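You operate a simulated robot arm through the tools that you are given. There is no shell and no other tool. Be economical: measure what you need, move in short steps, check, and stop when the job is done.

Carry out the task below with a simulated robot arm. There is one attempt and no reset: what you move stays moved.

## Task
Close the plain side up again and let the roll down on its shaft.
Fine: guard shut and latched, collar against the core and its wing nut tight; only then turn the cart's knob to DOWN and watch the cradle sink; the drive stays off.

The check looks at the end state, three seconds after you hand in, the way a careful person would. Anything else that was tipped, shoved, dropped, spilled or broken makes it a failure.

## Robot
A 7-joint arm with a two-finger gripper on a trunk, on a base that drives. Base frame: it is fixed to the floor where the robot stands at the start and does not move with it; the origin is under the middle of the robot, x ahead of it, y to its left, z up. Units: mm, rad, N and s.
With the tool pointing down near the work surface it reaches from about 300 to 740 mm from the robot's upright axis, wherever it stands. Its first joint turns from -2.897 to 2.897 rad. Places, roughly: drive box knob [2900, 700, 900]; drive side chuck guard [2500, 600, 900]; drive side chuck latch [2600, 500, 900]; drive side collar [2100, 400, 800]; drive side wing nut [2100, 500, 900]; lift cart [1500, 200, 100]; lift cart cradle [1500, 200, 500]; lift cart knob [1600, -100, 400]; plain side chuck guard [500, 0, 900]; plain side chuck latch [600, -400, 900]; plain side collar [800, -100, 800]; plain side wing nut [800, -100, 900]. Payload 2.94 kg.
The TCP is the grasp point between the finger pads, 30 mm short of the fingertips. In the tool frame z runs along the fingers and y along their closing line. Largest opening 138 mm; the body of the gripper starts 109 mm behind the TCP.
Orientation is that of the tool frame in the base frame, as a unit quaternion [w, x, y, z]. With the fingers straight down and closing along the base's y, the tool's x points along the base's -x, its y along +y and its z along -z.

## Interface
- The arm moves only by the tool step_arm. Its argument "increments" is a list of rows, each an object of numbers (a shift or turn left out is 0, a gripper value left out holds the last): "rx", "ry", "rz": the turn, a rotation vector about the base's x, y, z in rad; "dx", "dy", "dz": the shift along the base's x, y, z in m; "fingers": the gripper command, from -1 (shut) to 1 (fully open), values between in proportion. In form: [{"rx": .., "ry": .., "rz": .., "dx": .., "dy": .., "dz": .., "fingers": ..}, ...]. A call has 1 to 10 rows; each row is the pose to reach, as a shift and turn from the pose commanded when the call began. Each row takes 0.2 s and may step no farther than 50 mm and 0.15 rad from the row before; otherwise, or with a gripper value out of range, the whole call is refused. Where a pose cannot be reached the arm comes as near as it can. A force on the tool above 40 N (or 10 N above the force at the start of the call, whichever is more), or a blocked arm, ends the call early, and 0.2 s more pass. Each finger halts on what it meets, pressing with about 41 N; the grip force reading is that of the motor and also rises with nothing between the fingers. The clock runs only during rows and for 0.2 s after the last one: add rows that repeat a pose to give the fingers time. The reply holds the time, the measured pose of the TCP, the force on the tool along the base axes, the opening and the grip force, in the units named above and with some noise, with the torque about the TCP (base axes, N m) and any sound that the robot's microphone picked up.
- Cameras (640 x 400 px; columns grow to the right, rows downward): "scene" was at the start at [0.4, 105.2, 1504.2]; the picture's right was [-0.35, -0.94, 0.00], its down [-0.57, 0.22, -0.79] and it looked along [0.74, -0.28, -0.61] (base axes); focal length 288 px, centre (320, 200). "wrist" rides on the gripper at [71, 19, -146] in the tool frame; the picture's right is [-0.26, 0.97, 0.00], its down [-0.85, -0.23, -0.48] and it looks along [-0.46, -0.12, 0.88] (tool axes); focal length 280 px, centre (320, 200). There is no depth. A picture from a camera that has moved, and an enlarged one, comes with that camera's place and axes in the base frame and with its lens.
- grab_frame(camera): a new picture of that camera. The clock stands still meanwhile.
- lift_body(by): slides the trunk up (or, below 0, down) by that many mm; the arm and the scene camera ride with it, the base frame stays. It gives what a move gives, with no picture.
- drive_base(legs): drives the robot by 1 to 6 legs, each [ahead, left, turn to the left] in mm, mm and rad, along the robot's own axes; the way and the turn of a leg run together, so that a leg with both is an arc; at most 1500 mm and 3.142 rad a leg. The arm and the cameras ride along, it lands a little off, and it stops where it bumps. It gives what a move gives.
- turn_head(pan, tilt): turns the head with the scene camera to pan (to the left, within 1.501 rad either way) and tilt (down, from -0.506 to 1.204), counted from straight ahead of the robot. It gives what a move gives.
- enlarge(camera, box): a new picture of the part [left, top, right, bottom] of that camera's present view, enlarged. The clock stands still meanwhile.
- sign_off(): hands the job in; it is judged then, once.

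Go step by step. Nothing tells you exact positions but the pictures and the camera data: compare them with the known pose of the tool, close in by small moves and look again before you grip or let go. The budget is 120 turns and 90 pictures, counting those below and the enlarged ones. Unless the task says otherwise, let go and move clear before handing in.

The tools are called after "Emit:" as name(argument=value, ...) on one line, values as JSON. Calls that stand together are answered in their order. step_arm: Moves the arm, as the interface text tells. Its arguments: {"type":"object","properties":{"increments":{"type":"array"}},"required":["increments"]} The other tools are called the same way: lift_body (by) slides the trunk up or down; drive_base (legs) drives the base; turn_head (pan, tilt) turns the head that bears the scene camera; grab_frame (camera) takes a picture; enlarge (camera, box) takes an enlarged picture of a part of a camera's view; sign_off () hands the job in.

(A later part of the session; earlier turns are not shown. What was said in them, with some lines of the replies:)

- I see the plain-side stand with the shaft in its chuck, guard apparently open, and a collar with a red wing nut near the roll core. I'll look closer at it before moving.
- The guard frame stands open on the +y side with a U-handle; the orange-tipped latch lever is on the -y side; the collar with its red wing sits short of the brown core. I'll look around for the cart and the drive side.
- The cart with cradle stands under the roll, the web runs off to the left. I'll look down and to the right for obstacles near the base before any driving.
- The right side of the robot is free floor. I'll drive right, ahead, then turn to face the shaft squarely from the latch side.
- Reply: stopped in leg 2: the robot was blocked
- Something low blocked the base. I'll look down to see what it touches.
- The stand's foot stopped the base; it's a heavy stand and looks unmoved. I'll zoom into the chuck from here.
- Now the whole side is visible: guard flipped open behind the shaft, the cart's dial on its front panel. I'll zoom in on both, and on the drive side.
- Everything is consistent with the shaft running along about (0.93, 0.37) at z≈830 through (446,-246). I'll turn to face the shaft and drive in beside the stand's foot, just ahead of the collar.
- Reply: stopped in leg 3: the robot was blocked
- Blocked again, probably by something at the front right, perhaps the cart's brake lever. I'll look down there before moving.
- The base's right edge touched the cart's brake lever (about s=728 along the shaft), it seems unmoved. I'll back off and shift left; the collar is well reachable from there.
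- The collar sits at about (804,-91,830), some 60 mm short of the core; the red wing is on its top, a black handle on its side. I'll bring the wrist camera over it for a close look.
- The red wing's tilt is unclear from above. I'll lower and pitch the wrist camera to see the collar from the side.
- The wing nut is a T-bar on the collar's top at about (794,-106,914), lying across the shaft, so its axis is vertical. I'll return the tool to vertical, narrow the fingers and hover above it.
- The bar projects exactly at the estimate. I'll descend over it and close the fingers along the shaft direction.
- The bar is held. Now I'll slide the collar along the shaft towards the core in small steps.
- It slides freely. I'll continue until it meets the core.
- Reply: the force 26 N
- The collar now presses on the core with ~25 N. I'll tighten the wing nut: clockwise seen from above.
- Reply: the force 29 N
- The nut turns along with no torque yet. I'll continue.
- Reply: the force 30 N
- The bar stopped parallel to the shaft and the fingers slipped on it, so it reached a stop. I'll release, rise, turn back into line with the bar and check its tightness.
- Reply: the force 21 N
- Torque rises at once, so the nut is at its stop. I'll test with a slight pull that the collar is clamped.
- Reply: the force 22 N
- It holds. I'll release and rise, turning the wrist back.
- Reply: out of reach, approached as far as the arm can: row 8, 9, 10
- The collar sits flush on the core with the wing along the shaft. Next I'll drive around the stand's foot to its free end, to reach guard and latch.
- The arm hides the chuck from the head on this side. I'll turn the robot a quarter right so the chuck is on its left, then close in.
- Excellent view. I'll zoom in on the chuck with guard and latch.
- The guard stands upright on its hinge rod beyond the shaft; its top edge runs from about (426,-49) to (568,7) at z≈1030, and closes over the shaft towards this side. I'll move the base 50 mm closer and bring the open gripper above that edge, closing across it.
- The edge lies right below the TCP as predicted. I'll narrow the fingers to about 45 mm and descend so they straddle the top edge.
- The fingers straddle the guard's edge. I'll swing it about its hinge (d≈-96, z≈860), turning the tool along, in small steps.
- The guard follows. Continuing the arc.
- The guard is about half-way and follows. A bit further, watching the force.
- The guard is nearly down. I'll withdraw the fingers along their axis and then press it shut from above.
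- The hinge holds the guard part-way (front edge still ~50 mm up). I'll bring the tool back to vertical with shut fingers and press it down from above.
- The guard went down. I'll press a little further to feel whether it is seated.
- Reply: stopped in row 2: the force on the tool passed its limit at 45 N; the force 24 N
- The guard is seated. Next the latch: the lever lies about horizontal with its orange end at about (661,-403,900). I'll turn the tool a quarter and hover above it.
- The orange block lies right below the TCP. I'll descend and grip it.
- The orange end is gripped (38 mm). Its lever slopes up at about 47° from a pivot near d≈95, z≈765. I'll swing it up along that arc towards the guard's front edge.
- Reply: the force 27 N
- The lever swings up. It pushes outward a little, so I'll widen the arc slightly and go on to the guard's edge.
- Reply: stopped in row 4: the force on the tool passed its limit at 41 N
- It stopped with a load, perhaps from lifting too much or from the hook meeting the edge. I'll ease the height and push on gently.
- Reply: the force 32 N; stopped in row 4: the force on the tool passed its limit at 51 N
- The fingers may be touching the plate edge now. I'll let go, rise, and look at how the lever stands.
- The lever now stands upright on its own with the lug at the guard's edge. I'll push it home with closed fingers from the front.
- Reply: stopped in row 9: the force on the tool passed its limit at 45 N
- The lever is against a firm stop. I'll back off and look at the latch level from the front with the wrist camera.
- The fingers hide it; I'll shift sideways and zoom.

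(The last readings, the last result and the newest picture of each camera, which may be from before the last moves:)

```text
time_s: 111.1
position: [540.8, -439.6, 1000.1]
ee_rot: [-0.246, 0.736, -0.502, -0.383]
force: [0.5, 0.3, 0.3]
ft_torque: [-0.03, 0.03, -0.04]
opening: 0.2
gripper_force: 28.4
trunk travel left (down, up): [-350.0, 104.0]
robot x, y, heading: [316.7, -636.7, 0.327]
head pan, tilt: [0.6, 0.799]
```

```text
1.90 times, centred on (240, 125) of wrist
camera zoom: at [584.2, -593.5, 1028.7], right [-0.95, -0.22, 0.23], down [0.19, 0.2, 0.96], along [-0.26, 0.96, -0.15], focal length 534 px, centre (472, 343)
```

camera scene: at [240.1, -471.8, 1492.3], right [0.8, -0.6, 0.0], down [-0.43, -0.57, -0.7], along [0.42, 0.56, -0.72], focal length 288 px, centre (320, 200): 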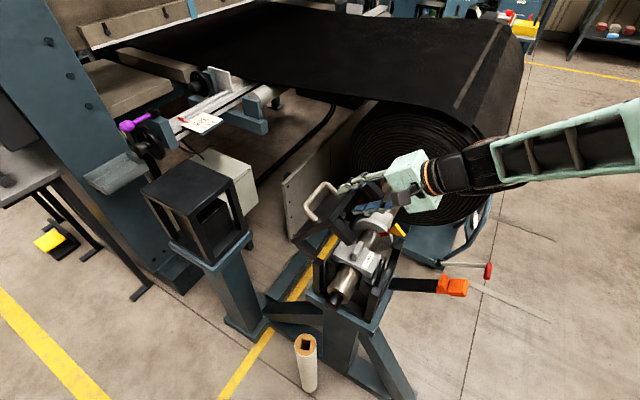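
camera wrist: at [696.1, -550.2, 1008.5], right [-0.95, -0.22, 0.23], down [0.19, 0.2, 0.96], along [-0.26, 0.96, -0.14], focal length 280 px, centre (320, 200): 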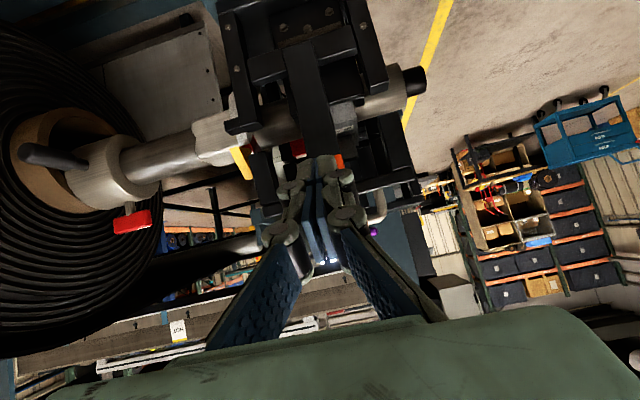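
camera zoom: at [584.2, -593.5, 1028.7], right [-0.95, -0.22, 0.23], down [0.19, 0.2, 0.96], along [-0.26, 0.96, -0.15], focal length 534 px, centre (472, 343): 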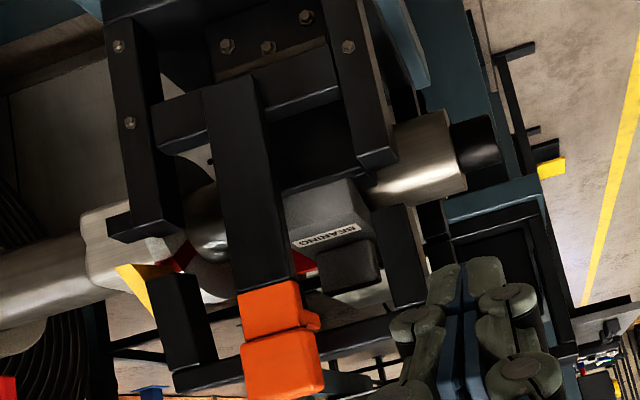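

From the front I see the guard's legs still ~20–25 mm above their posts, and the lug has gone under the plate instead of over it. So the guard isn't fully shut; I must swing the latch back out, then press the guard down completely.

Emit:
step_arm(increments=[{"dz": 0.03, "rx": -0.13, "ry": -0.052, "fingers": -0.1}, {"dz": 0.06, "rx": -0.26, "ry": -0.104}, {"dz": 0.09, "rx": -0.39, "ry": -0.156}, {"dz": 0.1, "rx": -0.52, "ry": -0.208}, {"dz": 0.1, "dx": 0.012, "dy": 0.03, "rx": -0.65, "ry": -0.26}, {"dz": 0.1, "dx": 0.026, "dy": 0.06, "rx": -0.78, "ry": -0.312}, {"dz": 0.1, "dx": 0.04, "dy": 0.09, "rx": -0.91, "ry": -0.364}, {"dz": 0.1, "dx": 0.054, "dy": 0.12, "rx": -1.04, "ry": -0.416}, {"dz": 0.1, "dx": 0.067, "dy": 0.154, "rx": -1.17, "ry": -0.468}])

Emit:
step_arm(increments=[{"dz": -0.04}, {"dz": -0.08}, {"dz": -0.105}, {"dz": -0.122}, {"dz": -0.122, "fingers": -1}, {"dz": -0.122, "fingers": -1}, {"dz": -0.122, "fingers": -1}])

Emit:
grab_frame(camera="wrist")

```text
time_s: 112.0
position: [531.0, -436.9, 1065.2]
ee_rot: [-0.093, 0.773, -0.555, -0.294]
force: [-0.6, -0.1, -0.4]
ft_torque: [0.02, 0.02, 0.02]
opening: 62.1
gripper_force: 0.1
trunk travel left (down, up): [-350.0, 104.0]
robot x, y, heading: [314.8, -641.2, 0.329]
head pan, tilt: [0.6, 0.799]
stopped in row 4: the arm was blocked; the commanded pose is now the measured one
```

```text
time_s: 113.7
position: [530.7, -436.2, 943.6]
ee_rot: [-0.094, 0.774, -0.554, -0.292]
force: [-0.2, 0.0, 0.5]
ft_torque: [0.0, -0.02, -0.03]
opening: 0.2
gripper_force: 28.0
trunk travel left (down, up): [-350.0, 104.0]
robot x, y, heading: [315.3, -638.1, 0.329]
head pan, tilt: [0.6, 0.799]
```

```text
18 pictures are left
camera wrist: at [579.6, -567.3, 1026.7], right [-0.94, -0.14, 0.32], down [0.19, 0.54, 0.82], along [-0.29, 0.83, -0.48], focal length 280 px, centre (320, 200)
```

wrist: 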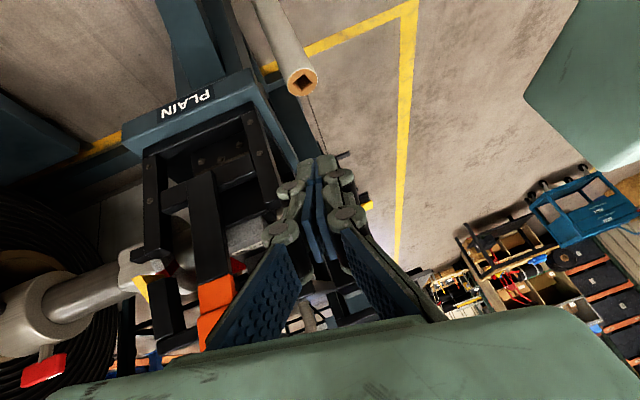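

The arm ran into its own near limit there. I'll move out over the guard's front while returning the tool to vertical.

Emit:
step_arm(increments=[{"dx": 0.02, "dy": 0.01, "dz": 0.04}, {"dx": 0.04, "dy": 0.02, "dz": 0.08, "rx": -0.06, "ry": -0.047, "rz": 0.006}, {"dx": 0.055, "dy": 0.045, "dz": 0.115, "rx": -0.12, "ry": -0.094, "rz": 0.012, "fingers": -0.1}, {"dx": 0.065, "dy": 0.075, "dz": 0.14, "rx": -0.2, "ry": -0.157, "rz": 0.019}, {"dx": 0.075, "dy": 0.105, "dz": 0.15, "rx": -0.3, "ry": -0.234, "rz": 0.029}, {"dx": 0.077, "dy": 0.13, "dz": 0.15, "rx": -0.4, "ry": -0.312, "rz": 0.038}, {"dx": 0.077, "dy": 0.15, "dz": 0.15, "rx": -0.492, "ry": -0.384, "rz": 0.047}])

```text
time_s: 115.2
position: [608.5, -285.8, 1091.5]
ee_rot: [0.0, 0.827, -0.563, 0.001]
force: [-0.7, 0.3, 0.1]
ft_torque: [0.01, 0.01, 0.05]
opening: 62.2
gripper_force: 0.1
trunk travel left (down, up): [-350.0, 104.0]
robot x, y, heading: [312.9, -641.4, 0.324]
head pan, tilt: [0.6, 0.799]
```

Emit:
step_arm(increments=[{"dz": -0.03, "rx": -0.14, "ry": -0.055}, {"dz": -0.06, "rx": -0.279, "ry": -0.111}, {"dz": -0.09, "rx": -0.279, "ry": -0.111}, {"dz": -0.116, "rx": -0.279, "ry": -0.111}])

Emit:
grab_frame(camera="wrist")

```text
time_s: 116.2
position: [609.0, -286.4, 977.2]
ee_rot: [0.084, 0.817, -0.556, 0.125]
force: [-1.1, -0.2, 0.2]
ft_torque: [0.0, -0.03, 0.03]
opening: 62.0
gripper_force: 0.0
trunk travel left (down, up): [-350.0, 104.0]
robot x, y, heading: [311.9, -639.2, 0.325]
head pan, tilt: [0.6, 0.799]
```

```text
17 pictures are left
camera wrist: at [600.1, -315.8, 1137.5], right [-0.99, -0.12, -0.08], down [-0.13, 0.97, 0.2], along [0.05, 0.21, -0.98], focal length 280 px, centre (320, 200)
```

wrist: 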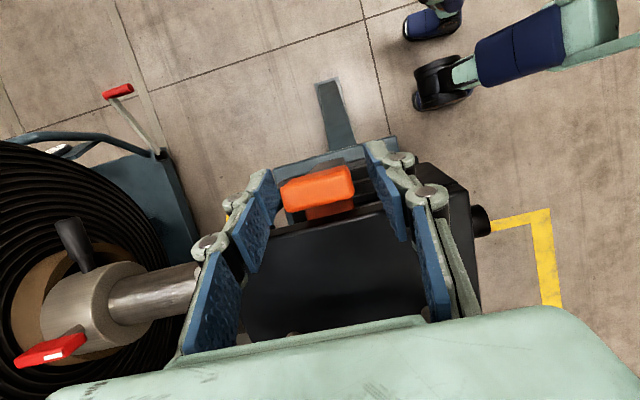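

The block is centred between the fingers. I'll close and swing the lever back out about 30°.

Emit:
step_arm(increments=[{"fingers": -1}, {"fingers": -1}, {"dx": 0.0074, "dy": -0.0186, "dz": -0.001}, {"dx": 0.0148, "dy": -0.0372, "dz": -0.004}, {"dx": 0.0222, "dy": -0.0558, "dz": -0.009}, {"dx": 0.0296, "dy": -0.0744, "dz": -0.016}, {"dx": 0.036, "dy": -0.091, "dz": -0.026}, {"dx": 0.043, "dy": -0.107, "dz": -0.038}])

Emit:
grab_frame(camera="wrist")

```text
time_s: 118.0
position: [652.7, -390.7, 937.5]
ee_rot: [0.083, 0.819, -0.555, 0.123]
force: [4.8, 20.1, -10.1]
ft_torque: [1.33, 0.71, 0.29]
opening: 39.1
gripper_force: 45.0
trunk travel left (down, up): [-350.0, 104.0]
robot x, y, heading: [308.6, -641.0, 0.326]
head pan, tilt: [0.6, 0.799]
```

```text
16 pictures are left
camera wrist: at [643.5, -419.7, 1099.6], right [-0.99, -0.12, -0.08], down [-0.14, 0.97, 0.21], along [0.05, 0.21, -0.98], focal length 280 px, centre (320, 200)
```

wrist: 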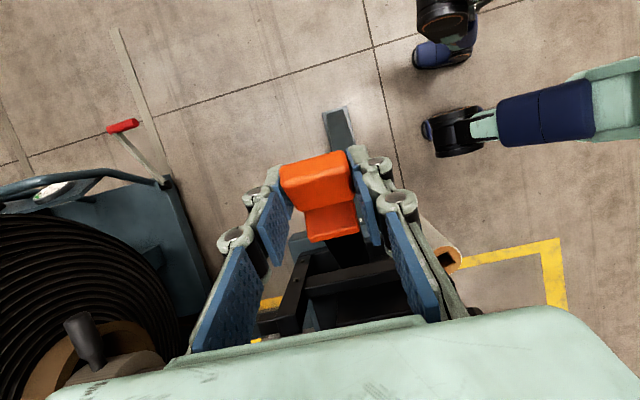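

The lever is out again. I'll release, rise, and go over the guard's front edge with closed fingers.

Emit:
step_arm(increments=[{"fingers": -0.1}, {"fingers": -0.1}, {"dz": 0.045}, {"dz": 0.09}, {"dz": 0.12, "rx": 0.093, "ry": 0.037}, {"dx": -0.016, "dy": 0.034, "dz": 0.12, "rx": 0.186, "ry": 0.074, "fingers": -1}, {"dx": -0.032, "dy": 0.068, "dz": 0.12, "rx": 0.279, "ry": 0.111}, {"dx": -0.048, "dy": 0.102, "dz": 0.12, "rx": 0.279, "ry": 0.111}, {"dx": -0.064, "dy": 0.137, "dz": 0.12, "rx": 0.279, "ry": 0.111}])

Emit:
step_arm(increments=[{"dz": -0.025}, {"dz": -0.05}, {"dz": -0.06}, {"dz": -0.07}, {"dz": -0.08}, {"dz": -0.09}, {"dz": -0.1}, {"dz": -0.11}])

Emit:
enlarge(camera="scene", box=[310, 160, 490, 310])

```text
time_s: 120.0
position: [586.8, -256.7, 1059.4]
ee_rot: [0.001, 0.827, -0.563, 0.001]
force: [0.1, -0.3, 0.6]
ft_torque: [-0.03, 0.01, -0.02]
opening: 0.2
gripper_force: 28.9
trunk travel left (down, up): [-350.0, 104.0]
robot x, y, heading: [314.0, -641.5, 0.325]
head pan, tilt: [0.6, 0.799]
```

```text
time_s: 121.7
position: [587.0, -258.1, 966.0]
ee_rot: [-0.006, 0.827, -0.562, 0.002]
force: [-6.4, -9.7, 24.4]
ft_torque: [-0.36, 0.12, -0.02]
opening: 6.1
gripper_force: 28.1
trunk travel left (down, up): [-350.0, 104.0]
robot x, y, heading: [315.1, -636.8, 0.325]
head pan, tilt: [0.6, 0.799]
stopped in row 8: the force on the tool passed its limit at 51 N (the readings are from after the stop); the commanded pose is now the measured one
```

```text
2.67 times, centred on (400, 235) of scene
camera zoom: at [238.7, -476.1, 1493.0], right [0.8, -0.6, 0.0], down [-0.43, -0.57, -0.7], along [0.42, 0.56, -0.71], focal length 768 px, centre (107, 107)
```

zoom: 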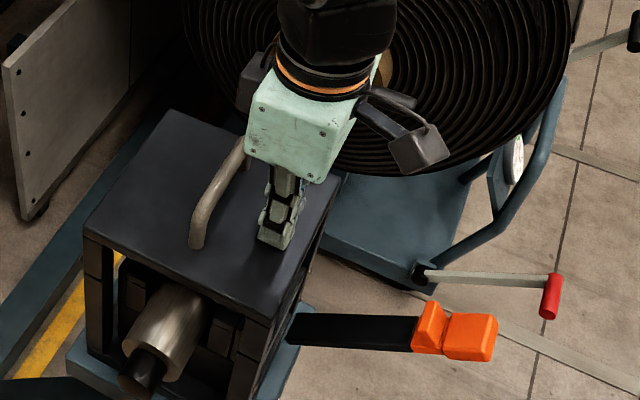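

The front edge went about 15 mm lower this time. I'll press once more to be sure it is seated.

Emit:
step_arm(increments=[{"dz": -0.005}, {"dz": -0.01}, {"dz": -0.015}, {"dz": -0.02}])

Emit:
step_arm(increments=[{"dz": -0.005}, {"dz": -0.01}, {"dz": -0.015}, {"dz": -0.02}])

```text
time_s: 122.0
position: [587.0, -256.7, 966.7]
ee_rot: [-0.006, 0.827, -0.563, 0.002]
force: [-5.2, -8.7, 22.1]
ft_torque: [-0.36, 0.18, -0.02]
opening: 5.9
gripper_force: 28.6
trunk travel left (down, up): [-350.0, 104.0]
robot x, y, heading: [312.3, -637.8, 0.332]
head pan, tilt: [0.6, 0.799]
stopped in row 1: the force on the tool passed its limit at 44 N (the readings are from after the stop); the commanded pose is now the measured one
```

```text
time_s: 122.4
position: [586.8, -256.6, 965.7]
ee_rot: [-0.006, 0.828, -0.561, 0.003]
force: [-5.7, -8.0, 23.3]
ft_torque: [-0.32, 0.16, -0.02]
opening: 6.2
gripper_force: 28.2
trunk travel left (down, up): [-350.0, 104.0]
robot x, y, heading: [312.5, -643.6, 0.326]
head pan, tilt: [0.6, 0.799]
stopped in row 1: the force on the tool passed its limit at 44 N (the readings are from after the stop); the commanded pose is now the measured one
```

It's on a hard stop. The lever fell back to its original rest, so I'll repeat the grip there as before.

Emit:
step_arm(increments=[{"dz": 0.03}, {"dz": 0.06}, {"dz": 0.06, "dx": 0.018, "dy": -0.037, "fingers": 0.1}, {"dz": 0.06, "dx": 0.036, "dy": -0.074}, {"dz": 0.06, "dx": 0.055, "dy": -0.11}, {"dz": 0.06, "dx": 0.073, "dy": -0.147}, {"dz": 0.02, "dx": 0.073, "dy": -0.147}, {"dz": -0.02, "dx": 0.073, "dy": -0.147}, {"dz": -0.045, "dx": 0.073, "dy": -0.147}, {"dz": -0.061, "dx": 0.073, "dy": -0.147}])

Emit:
grab_frame(camera="wrist")

```text
time_s: 124.6
position: [661.8, -401.9, 903.2]
ee_rot: [-0.006, 0.827, -0.562, 0.003]
force: [0.6, -0.3, 0.3]
ft_torque: [-0.01, 0.0, 0.0]
opening: 75.9
gripper_force: 0.0
trunk travel left (down, up): [-350.0, 104.0]
robot x, y, heading: [312.8, -641.1, 0.325]
head pan, tilt: [0.6, 0.799]
```

```text
14 pictures are left
camera wrist: at [669.4, -474.7, 1047.8], right [-0.99, -0.11, -0.01], down [-0.1, 0.87, 0.48], along [-0.04, 0.48, -0.88], focal length 280 px, centre (320, 200)
```

wrist: 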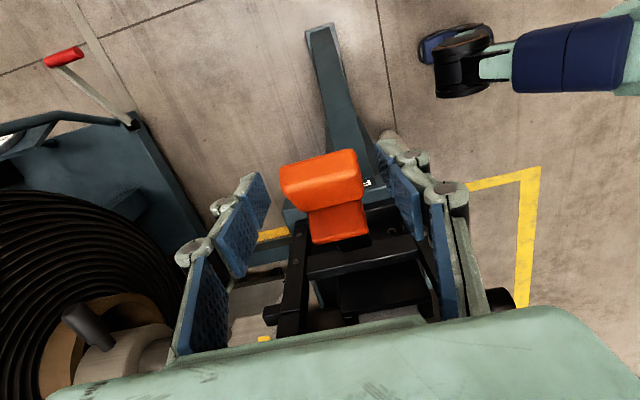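

Emit:
step_arm(increments=[{"fingers": -1}, {"fingers": -1}, {"fingers": -1}, {"dx": -0.0105, "dy": 0.0177, "dz": 0.02, "rx": -0.06, "ry": -0.024}, {"dx": -0.02, "dy": 0.04, "dz": 0.0345, "rx": -0.13, "ry": -0.052}, {"dx": -0.03, "dy": 0.065, "dz": 0.047, "rx": -0.2, "ry": -0.08}, {"dx": -0.038, "dy": 0.083, "dz": 0.055, "rx": -0.26, "ry": -0.104}, {"dx": -0.044, "dy": 0.099, "dz": 0.059, "rx": -0.32, "ry": -0.13}])

Emit:
enlarge(camera="wrist", box=[220, 130, 460, 310])

```text
time_s: 126.4
position: [615.2, -302.2, 962.6]
ee_rot: [0.092, 0.816, -0.552, 0.145]
force: [-7.9, -7.4, -12.1]
ft_torque: [-1.1, -0.15, 0.6]
opening: 38.5
gripper_force: 45.6
trunk travel left (down, up): [-350.0, 104.0]
robot x, y, heading: [311.0, -640.1, 0.329]
head pan, tilt: [0.6, 0.799]
```

```text
2.22 times, centred on (340, 220) of wrist
camera zoom: at [603.2, -326.0, 1123.3], right [-0.99, -0.13, -0.1], down [-0.15, 0.98, 0.16], along [0.08, 0.18, -0.98], focal length 623 px, centre (276, 156)
```

zoom: 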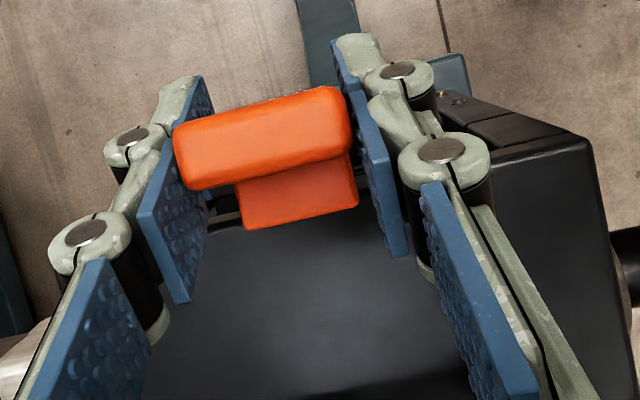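

Now the lug goes over the plate. I'll push it home.

Emit:
step_arm(increments=[{"dx": -0.0022, "dy": 0.0056}, {"dx": -0.0044, "dy": 0.0112}, {"dx": -0.0066, "dy": 0.0168}, {"dx": -0.0088, "dy": 0.0224}, {"dx": -0.011, "dy": 0.028, "dz": -0.001}])

Emit:
enlarge(camera="wrist", box=[220, 130, 460, 310])

```text
time_s: 127.6
position: [607.7, -285.4, 963.2]
ee_rot: [0.095, 0.813, -0.556, 0.149]
force: [6.6, -37.8, 9.0]
ft_torque: [-0.41, 0.18, 0.42]
opening: 39.0
gripper_force: 44.9
trunk travel left (down, up): [-350.0, 104.0]
robot x, y, heading: [314.1, -644.8, 0.324]
head pan, tilt: [0.6, 0.799]
```

```text
2.22 times, centred on (340, 220) of wrist
camera zoom: at [595.3, -306.9, 1124.4], right [-0.99, -0.12, -0.1], down [-0.14, 0.98, 0.15], along [0.08, 0.17, -0.98], focal length 623 px, centre (276, 156)
```

zoom: 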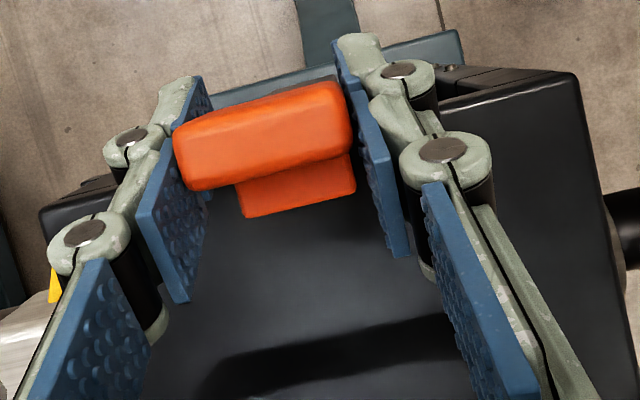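

The lever is at its stop (38 N) with the lug over the plate. I'll let go, rise and check.

Emit:
step_arm(increments=[{"fingers": -0.1}, {"fingers": -0.1}, {"dz": 0.03}, {"dz": 0.06}, {"dz": 0.1}, {"dz": 0.12, "dx": 0.02, "dy": -0.03, "rx": 0.11, "ry": 0.044}, {"dz": 0.14, "dx": 0.05, "dy": -0.06, "rx": 0.22, "ry": 0.088}, {"dz": 0.16, "dx": 0.08, "dy": -0.09, "rx": 0.32, "ry": 0.13}])

Emit:
enlarge(camera="scene", box=[320, 160, 480, 290])

```text
time_s: 129.4
position: [686.1, -366.2, 1122.6]
ee_rot: [-0.007, 0.827, -0.562, 0.001]
force: [0.7, 0.4, -0.1]
ft_torque: [-0.04, -0.01, 0.01]
opening: 62.1
gripper_force: 0.1
trunk travel left (down, up): [-350.0, 104.0]
robot x, y, heading: [309.8, -642.9, 0.328]
head pan, tilt: [0.6, 0.799]
```

```text
3.08 times, centred on (400, 225) of scene
camera zoom: at [241.1, -473.4, 1492.3], right [0.8, -0.6, 0.0], down [-0.43, -0.57, -0.7], along [0.42, 0.56, -0.72], focal length 886 px, centre (74, 123)
```

zoom: 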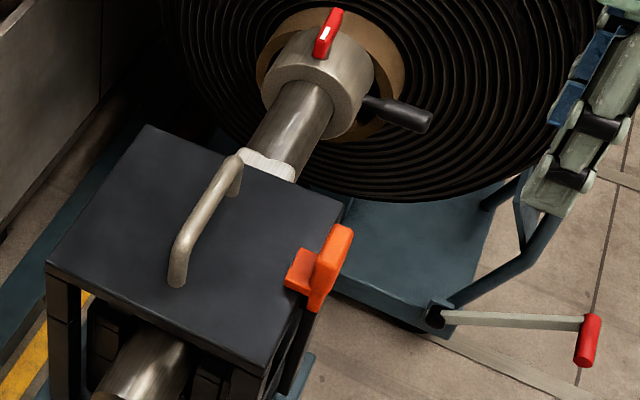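

Guard latched: the lug sits over the plate. Now to the cart knob: I'll drive out and along, clear of the foot and brake lever, and turn to face the cart's panel.

Emit:
drive_base(legs=[[0, -430, 0], [1465, 0, 0], [0, 0, 1.62]])

Emit:
turn_head(pan=0.1, tilt=0.9)

Emit:
grab_frame(camera="scene")

```text
time_s: 144.5
position: [1550.3, -221.5, 1121.5]
ee_rot: [-0.005, 0.979, 0.204, -0.003]
force: [-0.7, 0.4, 0.0]
ft_torque: [0.0, -0.02, 0.02]
opening: 61.9
gripper_force: 0.0
trunk travel left (down, up): [-350.0, 104.0]
robot x, y, heading: [1841.0, -585.4, 1.931]
head pan, tilt: [0.6, 0.799]
```

```text
time_s: 145.4
position: [1549.5, -222.1, 1121.6]
ee_rot: [-0.006, 0.979, 0.204, -0.002]
force: [0.8, -0.1, 0.5]
ft_torque: [0.01, -0.02, -0.01]
opening: 62.2
gripper_force: 0.1
trunk travel left (down, up): [-350.0, 104.0]
robot x, y, heading: [1841.3, -587.1, 1.929]
head pan, tilt: [0.099, 0.901]
```

```text
10 pictures are left
camera scene: at [1706.2, -640.0, 1484.4], right [0.9, 0.45, 0.0], down [0.35, -0.7, -0.62], along [-0.28, 0.56, -0.78], focal length 288 px, centre (320, 200)
```

scene: 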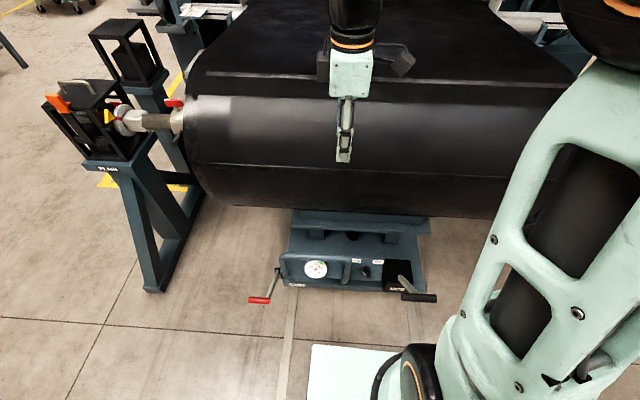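

Emit:
enlarge(camera="scene", box=[270, 240, 430, 310])

```text
4.00 times, centred on (350, 275) of scene
camera zoom: at [1706.2, -640.0, 1484.4], right [0.9, 0.45, 0.0], down [0.35, -0.7, -0.62], along [-0.28, 0.56, -0.78], focal length 1152 px, centre (200, -100)
```

zoom: 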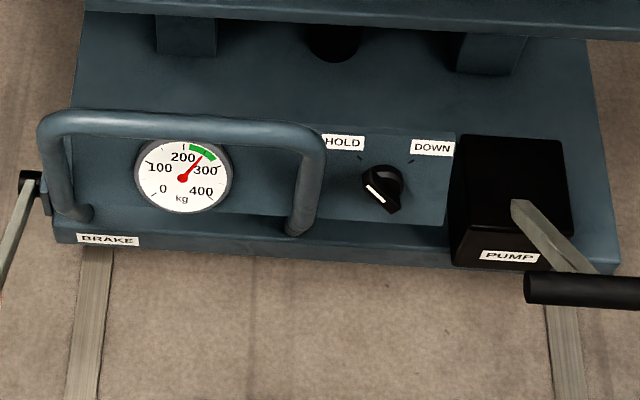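

The knob points to HOLD at the upper left; DOWN is a quarter turn clockwise. I'll turn the tool square to the cart, above it, then lower the trunk.

Emit:
step_arm(increments=[{"dx": 0.02, "dy": -0.01, "rz": -0.145}, {"dx": 0.04, "dy": -0.015, "rz": -0.29}, {"dx": 0.06, "dy": -0.015, "rz": -0.435}, {"dx": 0.08, "dy": -0.01, "rz": -0.58}, {"dx": 0.1, "dy": 0.0, "rz": -0.725}, {"dx": 0.113, "dy": 0.01, "rz": -0.87}, {"dx": 0.113, "dy": 0.02, "rz": -1.015, "fingers": -1}, {"dx": 0.113, "dy": 0.029, "rz": -1.16}, {"dx": 0.113, "dy": 0.029, "rz": -1.305}, {"dx": 0.113, "dy": 0.029, "rz": -1.45}])

Emit:
step_arm(increments=[{"rz": -0.15}, {"rz": -0.15}])

Emit:
lift_body(by=-345)

```text
time_s: 147.6
position: [1663.2, -192.8, 1121.8]
ee_rot: [-0.006, 0.868, -0.496, 0.003]
force: [0.4, -0.2, 0.0]
ft_torque: [0.04, -0.02, -0.02]
opening: 0.0
gripper_force: 28.4
trunk travel left (down, up): [-350.0, 104.0]
robot x, y, heading: [1836.8, -585.5, 1.927]
head pan, tilt: [0.099, 0.901]
```

```text
time_s: 148.2
position: [1663.2, -193.1, 1122.1]
ee_rot: [-0.005, 0.828, -0.56, 0.003]
force: [-0.7, 1.3, 0.6]
ft_torque: [-0.02, -0.05, 0.01]
opening: 0.0
gripper_force: 28.6
trunk travel left (down, up): [-350.0, 104.0]
robot x, y, heading: [1838.1, -584.2, 1.93]
head pan, tilt: [0.099, 0.901]
```

```text
time_s: 151.6
position: [1663.8, -193.8, 777.5]
ee_rot: [-0.005, 0.829, -0.559, 0.002]
force: [0.4, 0.4, -0.2]
ft_torque: [0.02, 0.02, 0.0]
opening: 0.0
gripper_force: 28.7
trunk travel left (down, up): [-5.0, 449.0]
robot x, y, heading: [1838.3, -587.9, 1.931]
head pan, tilt: [0.099, 0.901]
```

Emit:
step_arm(increments=[{"dz": -0.045}, {"dz": -0.09}, {"dz": -0.135}, {"dz": -0.18}, {"dz": -0.225}])

Emit:
enlarge(camera="wrist", box=[160, 60, 480, 260])

```text
time_s: 152.8
position: [1664.4, -193.3, 550.5]
ee_rot: [-0.006, 0.829, -0.559, 0.002]
force: [0.4, 0.0, -0.2]
ft_torque: [0.04, 0.0, 0.0]
opening: 0.0
gripper_force: 28.7
trunk travel left (down, up): [-5.0, 449.0]
robot x, y, heading: [1841.3, -585.4, 1.936]
head pan, tilt: [0.099, 0.901]
```

```text
2.00 times, centred on (320, 160) of wrist
camera zoom: at [1672.0, -266.7, 696.6], right [-0.99, -0.12, -0.01], down [-0.11, 0.87, 0.48], along [-0.05, 0.48, -0.88], focal length 561 px, centre (320, 280)
```

zoom: 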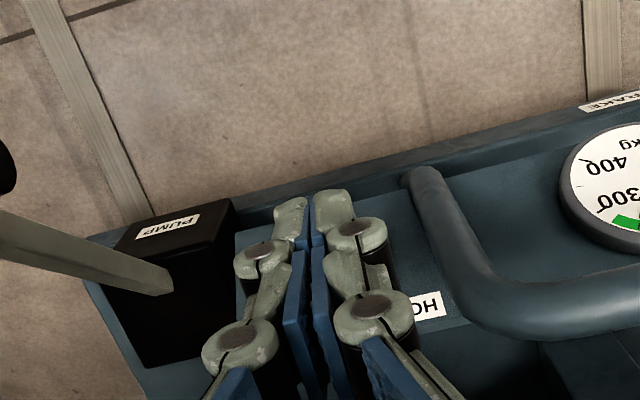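

The fingers hide the knob; I'll shift sideways and a bit up to see it.

Emit:
step_arm(increments=[{"dx": -0.028, "dy": -0.011, "dz": 0.015}, {"dx": -0.056, "dy": -0.022, "dz": 0.03}, {"dx": -0.07, "dy": -0.028, "dz": 0.03}])

Emit:
enlarge(camera="wrist", box=[120, 100, 400, 300])

```text
time_s: 153.6
position: [1593.5, -222.0, 580.8]
ee_rot: [-0.006, 0.829, -0.56, 0.003]
force: [1.1, 0.2, 0.4]
ft_torque: [-0.02, 0.0, 0.0]
opening: 0.0
gripper_force: 28.3
trunk travel left (down, up): [-5.0, 449.0]
robot x, y, heading: [1832.9, -584.7, 1.931]
head pan, tilt: [0.099, 0.901]
```

```text
2.00 times, centred on (260, 200) of wrist
camera zoom: at [1601.4, -294.1, 726.3], right [-0.99, -0.12, -0.01], down [-0.11, 0.87, 0.48], along [-0.05, 0.48, -0.88], focal length 561 px, centre (440, 200)
```

zoom: 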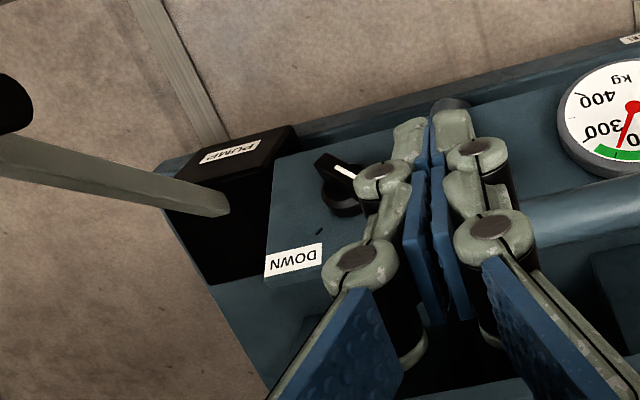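

I get the knob at (1646,-103,391) on a panel tilted toward the front. I'll pitch the tool about 0.45 rad square to the panel, turn it 45° so the fingers close across the bar, and hover over it.

Emit:
step_arm(increments=[{"dx": 0.015, "dy": 0.0, "rx": 0.066, "ry": -0.001, "rz": 0.11, "fingers": -0.35}, {"dx": 0.03, "dy": 0.01, "rx": 0.132, "ry": -0.002, "rz": 0.22}, {"dx": 0.045, "dy": 0.02, "rx": 0.198, "ry": -0.003, "rz": 0.33}, {"dx": 0.06, "dy": 0.03, "rx": 0.264, "ry": -0.003, "rz": 0.44}, {"dx": 0.07, "dy": 0.045, "rx": 0.33, "ry": -0.004, "rz": 0.55}, {"dx": 0.07, "dy": 0.06, "dz": -0.02, "rx": 0.396, "ry": -0.005, "rz": 0.66}, {"dx": 0.07, "dy": 0.075, "dz": -0.05, "rx": 0.461, "ry": -0.006, "rz": 0.771}, {"dx": 0.07, "dy": 0.075, "dz": -0.08, "rx": 0.461, "ry": -0.006, "rz": 0.771}])

Emit:
grab_frame(camera="wrist")

```text
time_s: 155.4
position: [1664.8, -146.0, 502.8]
ee_rot: [-0.193, 0.954, -0.195, -0.122]
force: [-0.4, -0.7, 0.6]
ft_torque: [0.0, 0.02, 0.0]
opening: 44.8
gripper_force: 0.0
trunk travel left (down, up): [-5.0, 449.0]
robot x, y, heading: [1839.9, -587.3, 1.93]
head pan, tilt: [0.099, 0.901]
```

```text
6 pictures are left
camera wrist: at [1743.8, -245.8, 605.4], right [-0.64, -0.73, -0.23], down [-0.59, 0.27, 0.76], along [-0.5, 0.62, -0.61], focal length 280 px, centre (320, 200)
```

wrist: 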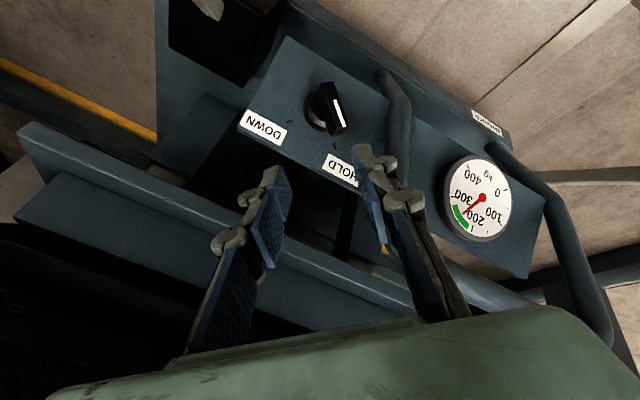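

Re-triangulating with this view puts the knob lower, at about (1647,-85,350); the fingers are aligned across the bar. I'll approach to 40 mm short and check.

Emit:
step_arm(increments=[{"dx": -0.001, "dy": 0.01, "dz": -0.03}, {"dx": -0.003, "dy": 0.02, "dz": -0.06}, {"dx": -0.004, "dy": 0.03, "dz": -0.083}])

Emit:
grab_frame(camera="wrist")

```text
time_s: 156.2
position: [1659.9, -115.9, 421.0]
ee_rot: [-0.192, 0.954, -0.196, -0.122]
force: [-0.1, 1.1, 0.0]
ft_torque: [0.02, 0.02, 0.01]
opening: 44.6
gripper_force: 0.2
trunk travel left (down, up): [-5.0, 449.0]
robot x, y, heading: [1839.5, -583.4, 1.928]
head pan, tilt: [0.099, 0.901]
```

```text
5 pictures are left
camera wrist: at [1738.0, -215.3, 523.5], right [-0.64, -0.73, -0.23], down [-0.59, 0.28, 0.76], along [-0.5, 0.62, -0.61], focal length 280 px, centre (320, 200)
```

wrist: 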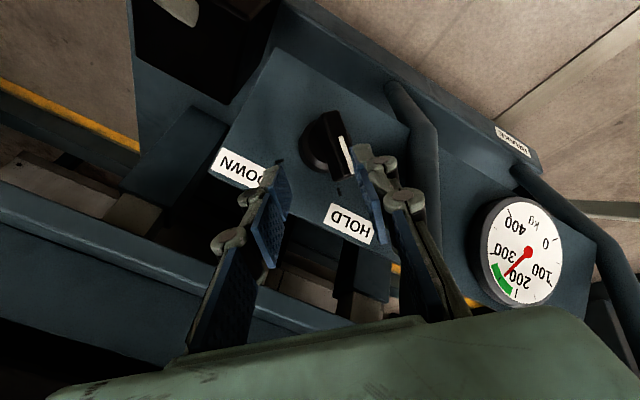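

The fingers line up, needing ~6 mm sideways. I'll close the last 40 mm carefully and grip the bar.

Emit:
step_arm(increments=[{"dx": -0.0045, "dy": 0.001, "dz": -0.012}, {"dx": -0.007, "dy": 0.006, "dz": -0.022}, {"dx": -0.0085, "dy": 0.009, "dz": -0.03}, {"dx": -0.01, "dy": 0.0115, "dz": -0.038}, {"dx": -0.01, "dy": 0.0115, "dz": -0.038, "fingers": -1}, {"dx": -0.01, "dy": 0.0115, "dz": -0.038, "fingers": -1}, {"dx": -0.01, "dy": 0.0115, "dz": -0.038, "fingers": -1}])

Emit:
grab_frame(camera="wrist")

```text
time_s: 157.2
position: [1656.7, -103.2, 385.2]
ee_rot: [-0.196, 0.952, -0.201, -0.12]
force: [10.2, -13.9, 27.9]
ft_torque: [0.78, -0.03, -0.35]
opening: 59.5
gripper_force: 38.7
trunk travel left (down, up): [-5.0, 449.0]
robot x, y, heading: [1841.5, -584.4, 1.93]
head pan, tilt: [0.099, 0.901]
stopped in row 4: the force on the tool passed its limit at 44 N (the readings are from after the stop); the commanded pose is now the measured one
```

```text
4 pictures are left
camera wrist: at [1734.2, -204.5, 488.4], right [-0.65, -0.72, -0.23], down [-0.59, 0.28, 0.76], along [-0.49, 0.63, -0.61], focal length 280 px, centre (320, 200)
```

wrist: 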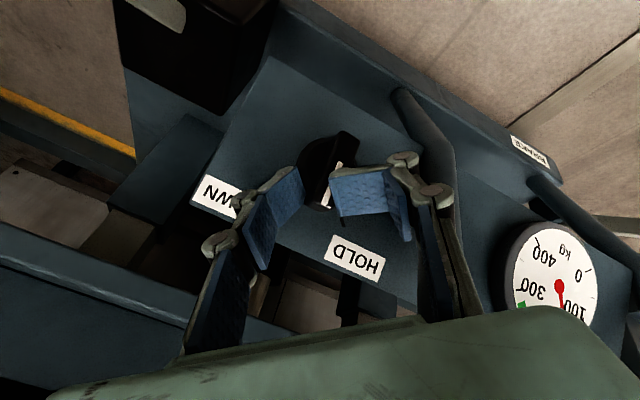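

The tips touched the panel and splayed. I'll back off about 10 mm and then close on the bar.

Emit:
step_arm(increments=[{"dx": 0.0008, "dy": -0.002, "dz": 0.005}, {"dx": 0.0018, "dy": -0.0045, "dz": 0.0105}, {"dx": 0.0018, "dy": -0.0045, "dz": 0.0105, "fingers": -1}, {"dx": 0.0018, "dy": -0.0045, "dz": 0.0105, "fingers": -1}, {"dx": 0.0018, "dy": -0.0045, "dz": 0.0105, "fingers": -1}])

```text
time_s: 158.4
position: [1655.5, -103.8, 397.5]
ee_rot: [-0.199, 0.952, -0.2, -0.122]
force: [7.5, 20.0, 17.4]
ft_torque: [0.7, -0.25, -0.06]
opening: 22.8
gripper_force: 40.2
trunk travel left (down, up): [-5.0, 449.0]
robot x, y, heading: [1837.0, -583.6, 1.93]
head pan, tilt: [0.099, 0.901]
```

Gripped something 23 mm wide, plausibly the bar. I'll turn it clockwise about the panel normal.

Emit:
step_arm(increments=[{"rx": -0.0225, "ry": 0.0566, "rz": -0.126}, {"rx": -0.045, "ry": 0.113, "rz": -0.252}, {"rx": -0.0676, "ry": 0.17, "rz": -0.378}, {"rx": -0.09, "ry": 0.2265, "rz": -0.504}, {"rx": -0.1127, "ry": 0.283, "rz": -0.63}, {"rx": -0.135, "ry": 0.34, "rz": -0.756}])

Emit:
grab_frame(camera="wrist")

```text
time_s: 159.3
position: [1659.6, -108.3, 396.5]
ee_rot: [-0.163, 0.88, -0.418, -0.158]
force: [6.6, -8.3, 21.5]
ft_torque: [0.16, -0.06, -0.13]
opening: 23.3
gripper_force: 39.9
trunk travel left (down, up): [-5.0, 449.0]
robot x, y, heading: [1841.9, -588.1, 1.93]
head pan, tilt: [0.099, 0.901]
stopped in row 4: the force on the tool passed its limit at 51 N (the readings are from after the stop); the commanded pose is now the measured one
```

```text
3 pictures are left
camera wrist: at [1708.3, -228.1, 494.8], right [-0.92, -0.4, -0.04], down [-0.26, 0.52, 0.81], along [-0.3, 0.76, -0.58], focal length 280 px, centre (320, 200)
```

wrist: 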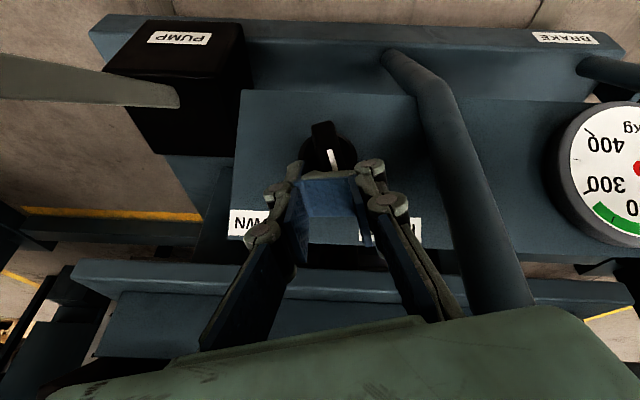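

The knob has turned about half-way, the fingers press on the panel. I'll ease off a few millimetres and keep turning.

Emit:
step_arm(increments=[{"dx": 0.001, "dy": -0.002, "dz": 0.005}, {"dx": 0.001, "dy": -0.002, "dz": 0.005, "rx": -0.0225, "ry": 0.0566, "rz": -0.126}, {"dx": 0.001, "dy": -0.002, "dz": 0.005, "rx": -0.045, "ry": 0.113, "rz": -0.252}, {"dx": 0.001, "dy": -0.002, "dz": 0.005, "rx": -0.0676, "ry": 0.17, "rz": -0.378}, {"dx": 0.001, "dy": -0.002, "dz": 0.005, "rx": -0.09, "ry": 0.2265, "rz": -0.504}, {"dx": 0.001, "dy": -0.002, "dz": 0.005, "rx": -0.1127, "ry": 0.283, "rz": -0.63}, {"dx": 0.001, "dy": -0.002, "dz": 0.005, "rx": -0.135, "ry": 0.34, "rz": -0.756}, {"dx": 0.001, "dy": -0.002, "dz": 0.005, "rx": -0.15, "ry": 0.378, "rz": -0.84}])

```text
time_s: 161.1
position: [1660.7, -108.5, 401.7]
ee_rot: [0.069, -0.598, 0.771, 0.207]
force: [9.4, 4.3, 15.1]
ft_torque: [0.15, -0.33, 0.02]
opening: 23.1
gripper_force: 40.5
trunk travel left (down, up): [-5.0, 449.0]
robot x, y, heading: [1839.2, -585.3, 1.931]
head pan, tilt: [0.099, 0.901]
```

Emit:
step_arm(increments=[{"rx": -0.0161, "ry": 0.0405, "rz": -0.09}, {"rx": -0.0322, "ry": 0.081, "rz": -0.18}, {"rx": -0.0483, "ry": 0.1214, "rz": -0.27}])

Emit:
grab_frame(camera="wrist")

```text
time_s: 161.9
position: [1664.5, -107.5, 400.7]
ee_rot: [0.038, -0.475, 0.853, 0.214]
force: [25.0, 14.7, 16.7]
ft_torque: [0.57, -0.63, 0.18]
opening: 23.7
gripper_force: 39.5
trunk travel left (down, up): [-5.0, 449.0]
robot x, y, heading: [1837.2, -585.9, 1.932]
head pan, tilt: [0.099, 0.901]
```

```text
2 pictures are left
camera wrist: at [1631.5, -212.2, 520.5], right [-0.65, 0.65, 0.39], down [0.72, 0.38, 0.58], along [0.23, 0.66, -0.71], focal length 280 px, centre (320, 200)
```

wrist: 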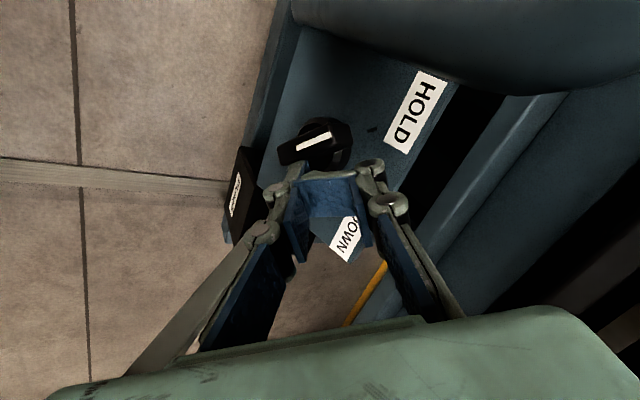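

The fingers slipped: the bar lies on the HOLD axis again, and the parallax shows the panel is steeper than I assumed (normal ≈ 0.8 toward the front, 0.6 up), so only the bar's top was held. I'll open, retreat along that normal and back the base a little for room.

Emit:
step_arm(increments=[{"fingers": 0.0}, {"fingers": 0.0}, {"fingers": 0.0}, {"dx": 0.009, "dy": -0.022, "dz": 0.018}, {"dx": 0.02, "dy": -0.05, "dz": 0.04}, {"dx": 0.034, "dy": -0.085, "dz": 0.07}, {"dx": 0.04, "dy": -0.1, "dz": 0.11}])

Emit:
drive_base(legs=[[-150, 0, 0]])

```text
time_s: 163.5
position: [1695.0, -202.3, 508.3]
ee_rot: [0.032, -0.48, 0.851, 0.21]
force: [-0.7, 0.9, -0.9]
ft_torque: [0.01, -0.02, 0.01]
opening: 68.9
gripper_force: 0.1
out of reach, approached as far as the arm can: row 7
trunk travel left (down, up): [-5.0, 449.0]
robot x, y, heading: [1834.6, -587.8, 1.928]
head pan, tilt: [0.099, 0.901]
```

```text
time_s: 164.9
position: [1747.9, -340.8, 509.3]
ee_rot: [0.033, -0.48, 0.851, 0.21]
force: [0.5, 0.1, -0.4]
ft_torque: [0.02, 0.01, 0.0]
opening: 69.0
gripper_force: 0.1
trunk travel left (down, up): [-5.0, 449.0]
robot x, y, heading: [1891.5, -727.4, 1.933]
head pan, tilt: [0.099, 0.901]
```

I'll reorient the tool: pitched 0.93 rad, fingers across the bar in its HOLD position, staying clear for now.

Emit:
step_arm(increments=[{"rx": 0.0615, "ry": -0.0719, "rz": 0.1117}, {"rx": 0.123, "ry": -0.1438, "rz": 0.2233}, {"rx": 0.1844, "ry": -0.2158, "rz": 0.335}, {"rx": 0.2458, "ry": -0.2877, "rz": 0.4467}, {"rx": 0.3073, "ry": -0.3596, "rz": 0.5583}, {"rx": 0.3688, "ry": -0.4315, "rz": 0.67}, {"rx": 0.4302, "ry": -0.5034, "rz": 0.7817}, {"rx": 0.4917, "ry": -0.5753, "rz": 0.8933}, {"rx": 0.5531, "ry": -0.6473, "rz": 1.005}, {"rx": 0.6146, "ry": -0.7192, "rz": 1.1167}])

```text
time_s: 167.1
position: [1719.8, -285.9, 478.7]
ee_rot: [-0.331, 0.851, -0.317, -0.255]
force: [-1.1, -1.4, -0.6]
ft_torque: [0.04, 0.01, 0.0]
opening: 69.2
gripper_force: 0.1
out of reach, approached as far as the arm can: row 1, 2, 3, 4, 5, 6, 7, 8, 9, 10
trunk travel left (down, up): [-5.0, 449.0]
robot x, y, heading: [1892.9, -723.8, 1.935]
head pan, tilt: [0.099, 0.901]
```

Emit:
step_arm(increments=[{"dx": -0.014, "dy": 0.034, "dz": -0.019, "rx": 0.061, "ry": -0.072, "rz": 0.112}, {"dx": -0.028, "dy": 0.068, "dz": -0.038, "rx": 0.123, "ry": -0.144, "rz": 0.223}, {"dx": -0.042, "dy": 0.102, "dz": -0.057, "rx": 0.123, "ry": -0.144, "rz": 0.223}, {"dx": -0.056, "dy": 0.13, "dz": -0.076, "rx": 0.123, "ry": -0.144, "rz": 0.223}])

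```text
time_s: 168.1
position: [1663.1, -155.3, 402.8]
ee_rot: [-0.375, 0.875, -0.181, -0.247]
force: [0.1, 0.6, -0.5]
ft_torque: [-0.04, 0.04, 0.02]
opening: 69.0
gripper_force: 0.0
trunk travel left (down, up): [-5.0, 449.0]
robot x, y, heading: [1888.0, -723.8, 1.93]
head pan, tilt: [0.099, 0.901]
```

Orientation is as wanted. I'll correct onto the knob's axis and use one picture to check alignment.

Emit:
step_arm(increments=[{"dx": 0.0145, "dy": 0.002, "dz": -0.004}, {"dx": 0.0145, "dy": 0.002, "dz": -0.004}])

Emit:
grab_frame(camera="wrist")

```text
time_s: 168.7
position: [1677.7, -154.1, 399.3]
ee_rot: [-0.374, 0.876, -0.181, -0.247]
force: [0.1, 0.4, -0.3]
ft_torque: [-0.01, -0.03, -0.03]
opening: 69.0
gripper_force: 0.0
trunk travel left (down, up): [-5.0, 449.0]
robot x, y, heading: [1890.0, -726.3, 1.928]
head pan, tilt: [0.099, 0.901]
```

```text
1 pictures are left
camera wrist: at [1769.9, -283.4, 435.1], right [-0.7, -0.6, -0.4], down [-0.43, -0.09, 0.9], along [-0.57, 0.8, -0.19], focal length 280 px, centre (320, 200)
```

wrist: 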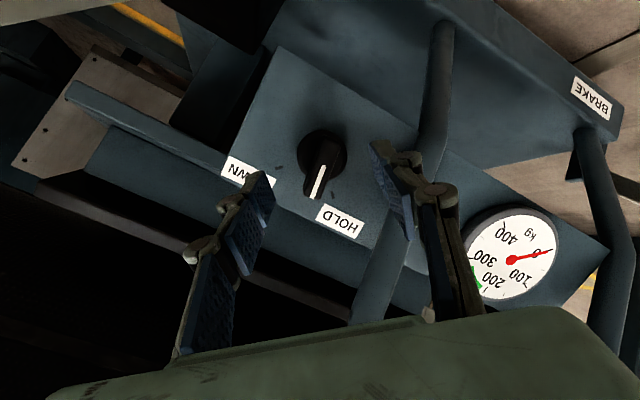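

Alignment is good now; the gauge has already dropped to 0 kg, so the cradle began sinking, but the knob stands only ~20° past HOLD. I'll move in square to the panel and grip the bar properly.

Emit:
step_arm(increments=[{"dx": -0.004, "dy": 0.009, "dz": -0.006, "rx": -0.037, "ry": 0.093, "rz": -0.075, "fingers": -0.2}, {"dx": -0.008, "dy": 0.018, "dz": -0.012, "rx": -0.074, "ry": 0.186, "rz": -0.15}, {"dx": -0.012, "dy": 0.027, "dz": -0.018, "rx": -0.074, "ry": 0.186, "rz": -0.15}, {"dx": -0.016, "dy": 0.0357, "dz": -0.0243, "rx": -0.074, "ry": 0.186, "rz": -0.15}, {"dx": -0.016, "dy": 0.0357, "dz": -0.0243, "rx": -0.074, "ry": 0.186, "rz": -0.15, "fingers": -1}, {"dx": -0.016, "dy": 0.0357, "dz": -0.0243, "rx": -0.074, "ry": 0.186, "rz": -0.15, "fingers": -1}, {"dx": -0.016, "dy": 0.0357, "dz": -0.0243, "rx": -0.074, "ry": 0.186, "rz": -0.15, "fingers": -1}])

```text
time_s: 170.3
position: [1661.3, -118.9, 375.3]
ee_rot: [-0.34, 0.846, -0.288, -0.291]
force: [-5.6, -7.1, -1.1]
ft_torque: [-0.51, 0.2, 0.65]
opening: 40.2
gripper_force: 45.0
trunk travel left (down, up): [-5.0, 449.0]
robot x, y, heading: [1892.1, -727.7, 1.937]
head pan, tilt: [0.099, 0.901]
```

The grip is 40 mm wide, so it holds the round knob body. I'll turn it clockwise about the panel normal.

Emit:
step_arm(increments=[{"rx": -0.0414, "ry": 0.104, "rz": -0.084}, {"rx": -0.083, "ry": 0.208, "rz": -0.168}, {"rx": -0.124, "ry": 0.312, "rz": -0.252}, {"rx": -0.166, "ry": 0.417, "rz": -0.336}, {"rx": -0.207, "ry": 0.521, "rz": -0.42}, {"rx": -0.249, "ry": 0.625, "rz": -0.504}])

```text
time_s: 171.2
position: [1661.7, -121.5, 377.8]
ee_rot: [-0.255, 0.745, -0.495, -0.367]
force: [9.5, -23.8, 25.9]
ft_torque: [0.2, 0.1, 0.14]
opening: 14.4
gripper_force: 40.3
trunk travel left (down, up): [-5.0, 449.0]
robot x, y, heading: [1892.2, -724.8, 1.935]
head pan, tilt: [0.099, 0.901]
stopped in row 4: the force on the tool passed its limit at 44 N (the readings are from after the stop); the commanded pose is now the measured one
```

Now the fingers have settled on the bar (14 mm) but press the panel. I'll ease off 5 mm and keep turning.

Emit:
step_arm(increments=[{"dx": 0.0015, "dy": -0.0037, "dz": 0.003}, {"dx": 0.0015, "dy": -0.0037, "dz": 0.003, "rx": -0.0414, "ry": 0.104, "rz": -0.084}, {"dx": 0.0015, "dy": -0.0037, "dz": 0.003, "rx": -0.083, "ry": 0.208, "rz": -0.168}, {"dx": 0.0015, "dy": -0.0037, "dz": 0.003, "rx": -0.124, "ry": 0.312, "rz": -0.252}])

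```text
time_s: 172.2
position: [1662.0, -123.4, 378.3]
ee_rot: [0.173, -0.625, 0.64, 0.413]
force: [-6.1, 25.3, -8.7]
ft_torque: [-0.02, 0.32, 0.69]
opening: 15.7
gripper_force: 41.1
trunk travel left (down, up): [-5.0, 449.0]
robot x, y, heading: [1890.6, -725.8, 1.935]
head pan, tilt: [0.099, 0.901]
```

Emit:
step_arm(increments=[{"dx": -0.0005, "dy": 0.0015, "dz": -0.001, "rx": -0.0414, "ry": 0.104, "rz": -0.084}, {"dx": -0.0005, "dy": 0.0015, "dz": -0.001, "rx": -0.083, "ry": 0.208, "rz": -0.168}, {"dx": -0.0005, "dy": 0.0015, "dz": -0.001, "rx": -0.124, "ry": 0.312, "rz": -0.252}])

```text
time_s: 173.0
position: [1662.3, -123.5, 377.0]
ee_rot: [0.082, -0.48, 0.755, 0.439]
force: [6.5, 3.1, 10.7]
ft_torque: [0.24, -0.54, 1.45]
opening: 16.9
gripper_force: 42.0
trunk travel left (down, up): [-5.0, 449.0]
robot x, y, heading: [1890.1, -726.5, 1.93]
head pan, tilt: [0.099, 0.901]
```

A clear 1.3 N·m stop torque after a full 90°: the knob is at DOWN. I'll release and retreat, then use the last picture to check.

Emit:
step_arm(increments=[{"rx": 0.03, "ry": -0.074, "rz": 0.06}, {"rx": 0.03, "ry": -0.074, "rz": 0.06, "fingers": -0.3}, {"rx": 0.03, "ry": -0.074, "rz": 0.06, "fingers": -0.2}, {"rx": 0.03, "ry": -0.074, "rz": 0.06, "dx": 0.006, "dy": -0.015, "dz": 0.012}, {"rx": 0.03, "ry": -0.074, "rz": 0.06, "dx": 0.015, "dy": -0.037, "dz": 0.03}, {"rx": 0.03, "ry": -0.074, "rz": 0.06, "dx": 0.024, "dy": -0.06, "dz": 0.048}])

Emit:
grab_frame(camera="wrist")

```text
time_s: 174.4
position: [1686.2, -184.0, 426.0]
ee_rot: [0.102, -0.517, 0.731, 0.434]
force: [0.0, 0.4, 0.2]
ft_torque: [0.0, 0.0, 0.02]
opening: 55.3
gripper_force: 0.2
trunk travel left (down, up): [-5.0, 449.0]
robot x, y, heading: [1897.5, -727.3, 1.933]
head pan, tilt: [0.099, 0.901]
```

```text
0 pictures are left
camera wrist: at [1683.2, -336.3, 480.4], right [-0.7, 0.26, 0.67], down [0.71, 0.19, 0.67], along [0.05, 0.95, -0.32], focal length 280 px, centre (320, 200)
```

wrist: 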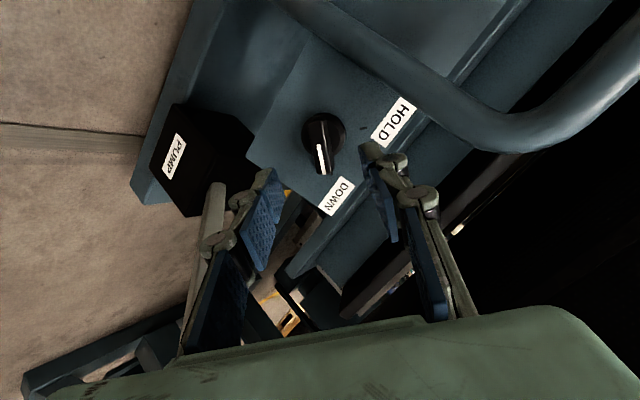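

The pointer now stands at DOWN, and the gauge had read 0 kg, meaning the cradle sank away. I'll back the robot clear and give it time.

Emit:
drive_base(legs=[[-250, 0, 0]])

Emit:
step_arm(increments=[{"dz": 0.03}, {"dz": 0.05}, {"dz": 0.05}, {"dz": 0.05}, {"dz": 0.05}, {"dz": 0.05}, {"dz": 0.05}, {"dz": 0.05}, {"dz": 0.05}, {"dz": 0.05}])

```text
time_s: 176.3
position: [1774.6, -421.3, 424.7]
ee_rot: [0.102, -0.518, 0.73, 0.435]
force: [-0.1, -0.7, 0.3]
ft_torque: [-0.03, -0.01, 0.01]
opening: 55.4
gripper_force: 0.0
trunk travel left (down, up): [-5.0, 449.0]
robot x, y, heading: [1980.9, -964.0, 1.932]
head pan, tilt: [0.099, 0.901]
```

```text
time_s: 178.5
position: [1775.3, -420.4, 474.1]
ee_rot: [0.104, -0.517, 0.73, 0.434]
force: [0.6, 0.4, -0.3]
ft_torque: [0.01, -0.01, 0.03]
opening: 55.1
gripper_force: 0.0
trunk travel left (down, up): [-5.0, 449.0]
robot x, y, heading: [1981.2, -963.7, 1.936]
head pan, tilt: [0.099, 0.901]
```

The robot is clear and nothing is held; I'm handing in.

Emit:
sign_off()

```text
The job is handed in.
```

The job is handed in: the plain-side guard is shut and latched, the collar is against the core with its wing nut tight, and the cart knob is at DOWN.

- **Cradle:** the load gauge fell from about 270 kg to 0. I had used all my pictures by then, so I didn't see the cradle at its final height.
- **Knob order:** the knob slipped on the first try and the cradle began to sink early. By then the guard, latch and collar were already done.
- **Drive:** I never touched the drive box.
- **Bumps:** while driving, the base bumped the stand's foot once and came up against something else, probably the cart's brake lever. Neither looked moved afterwards.
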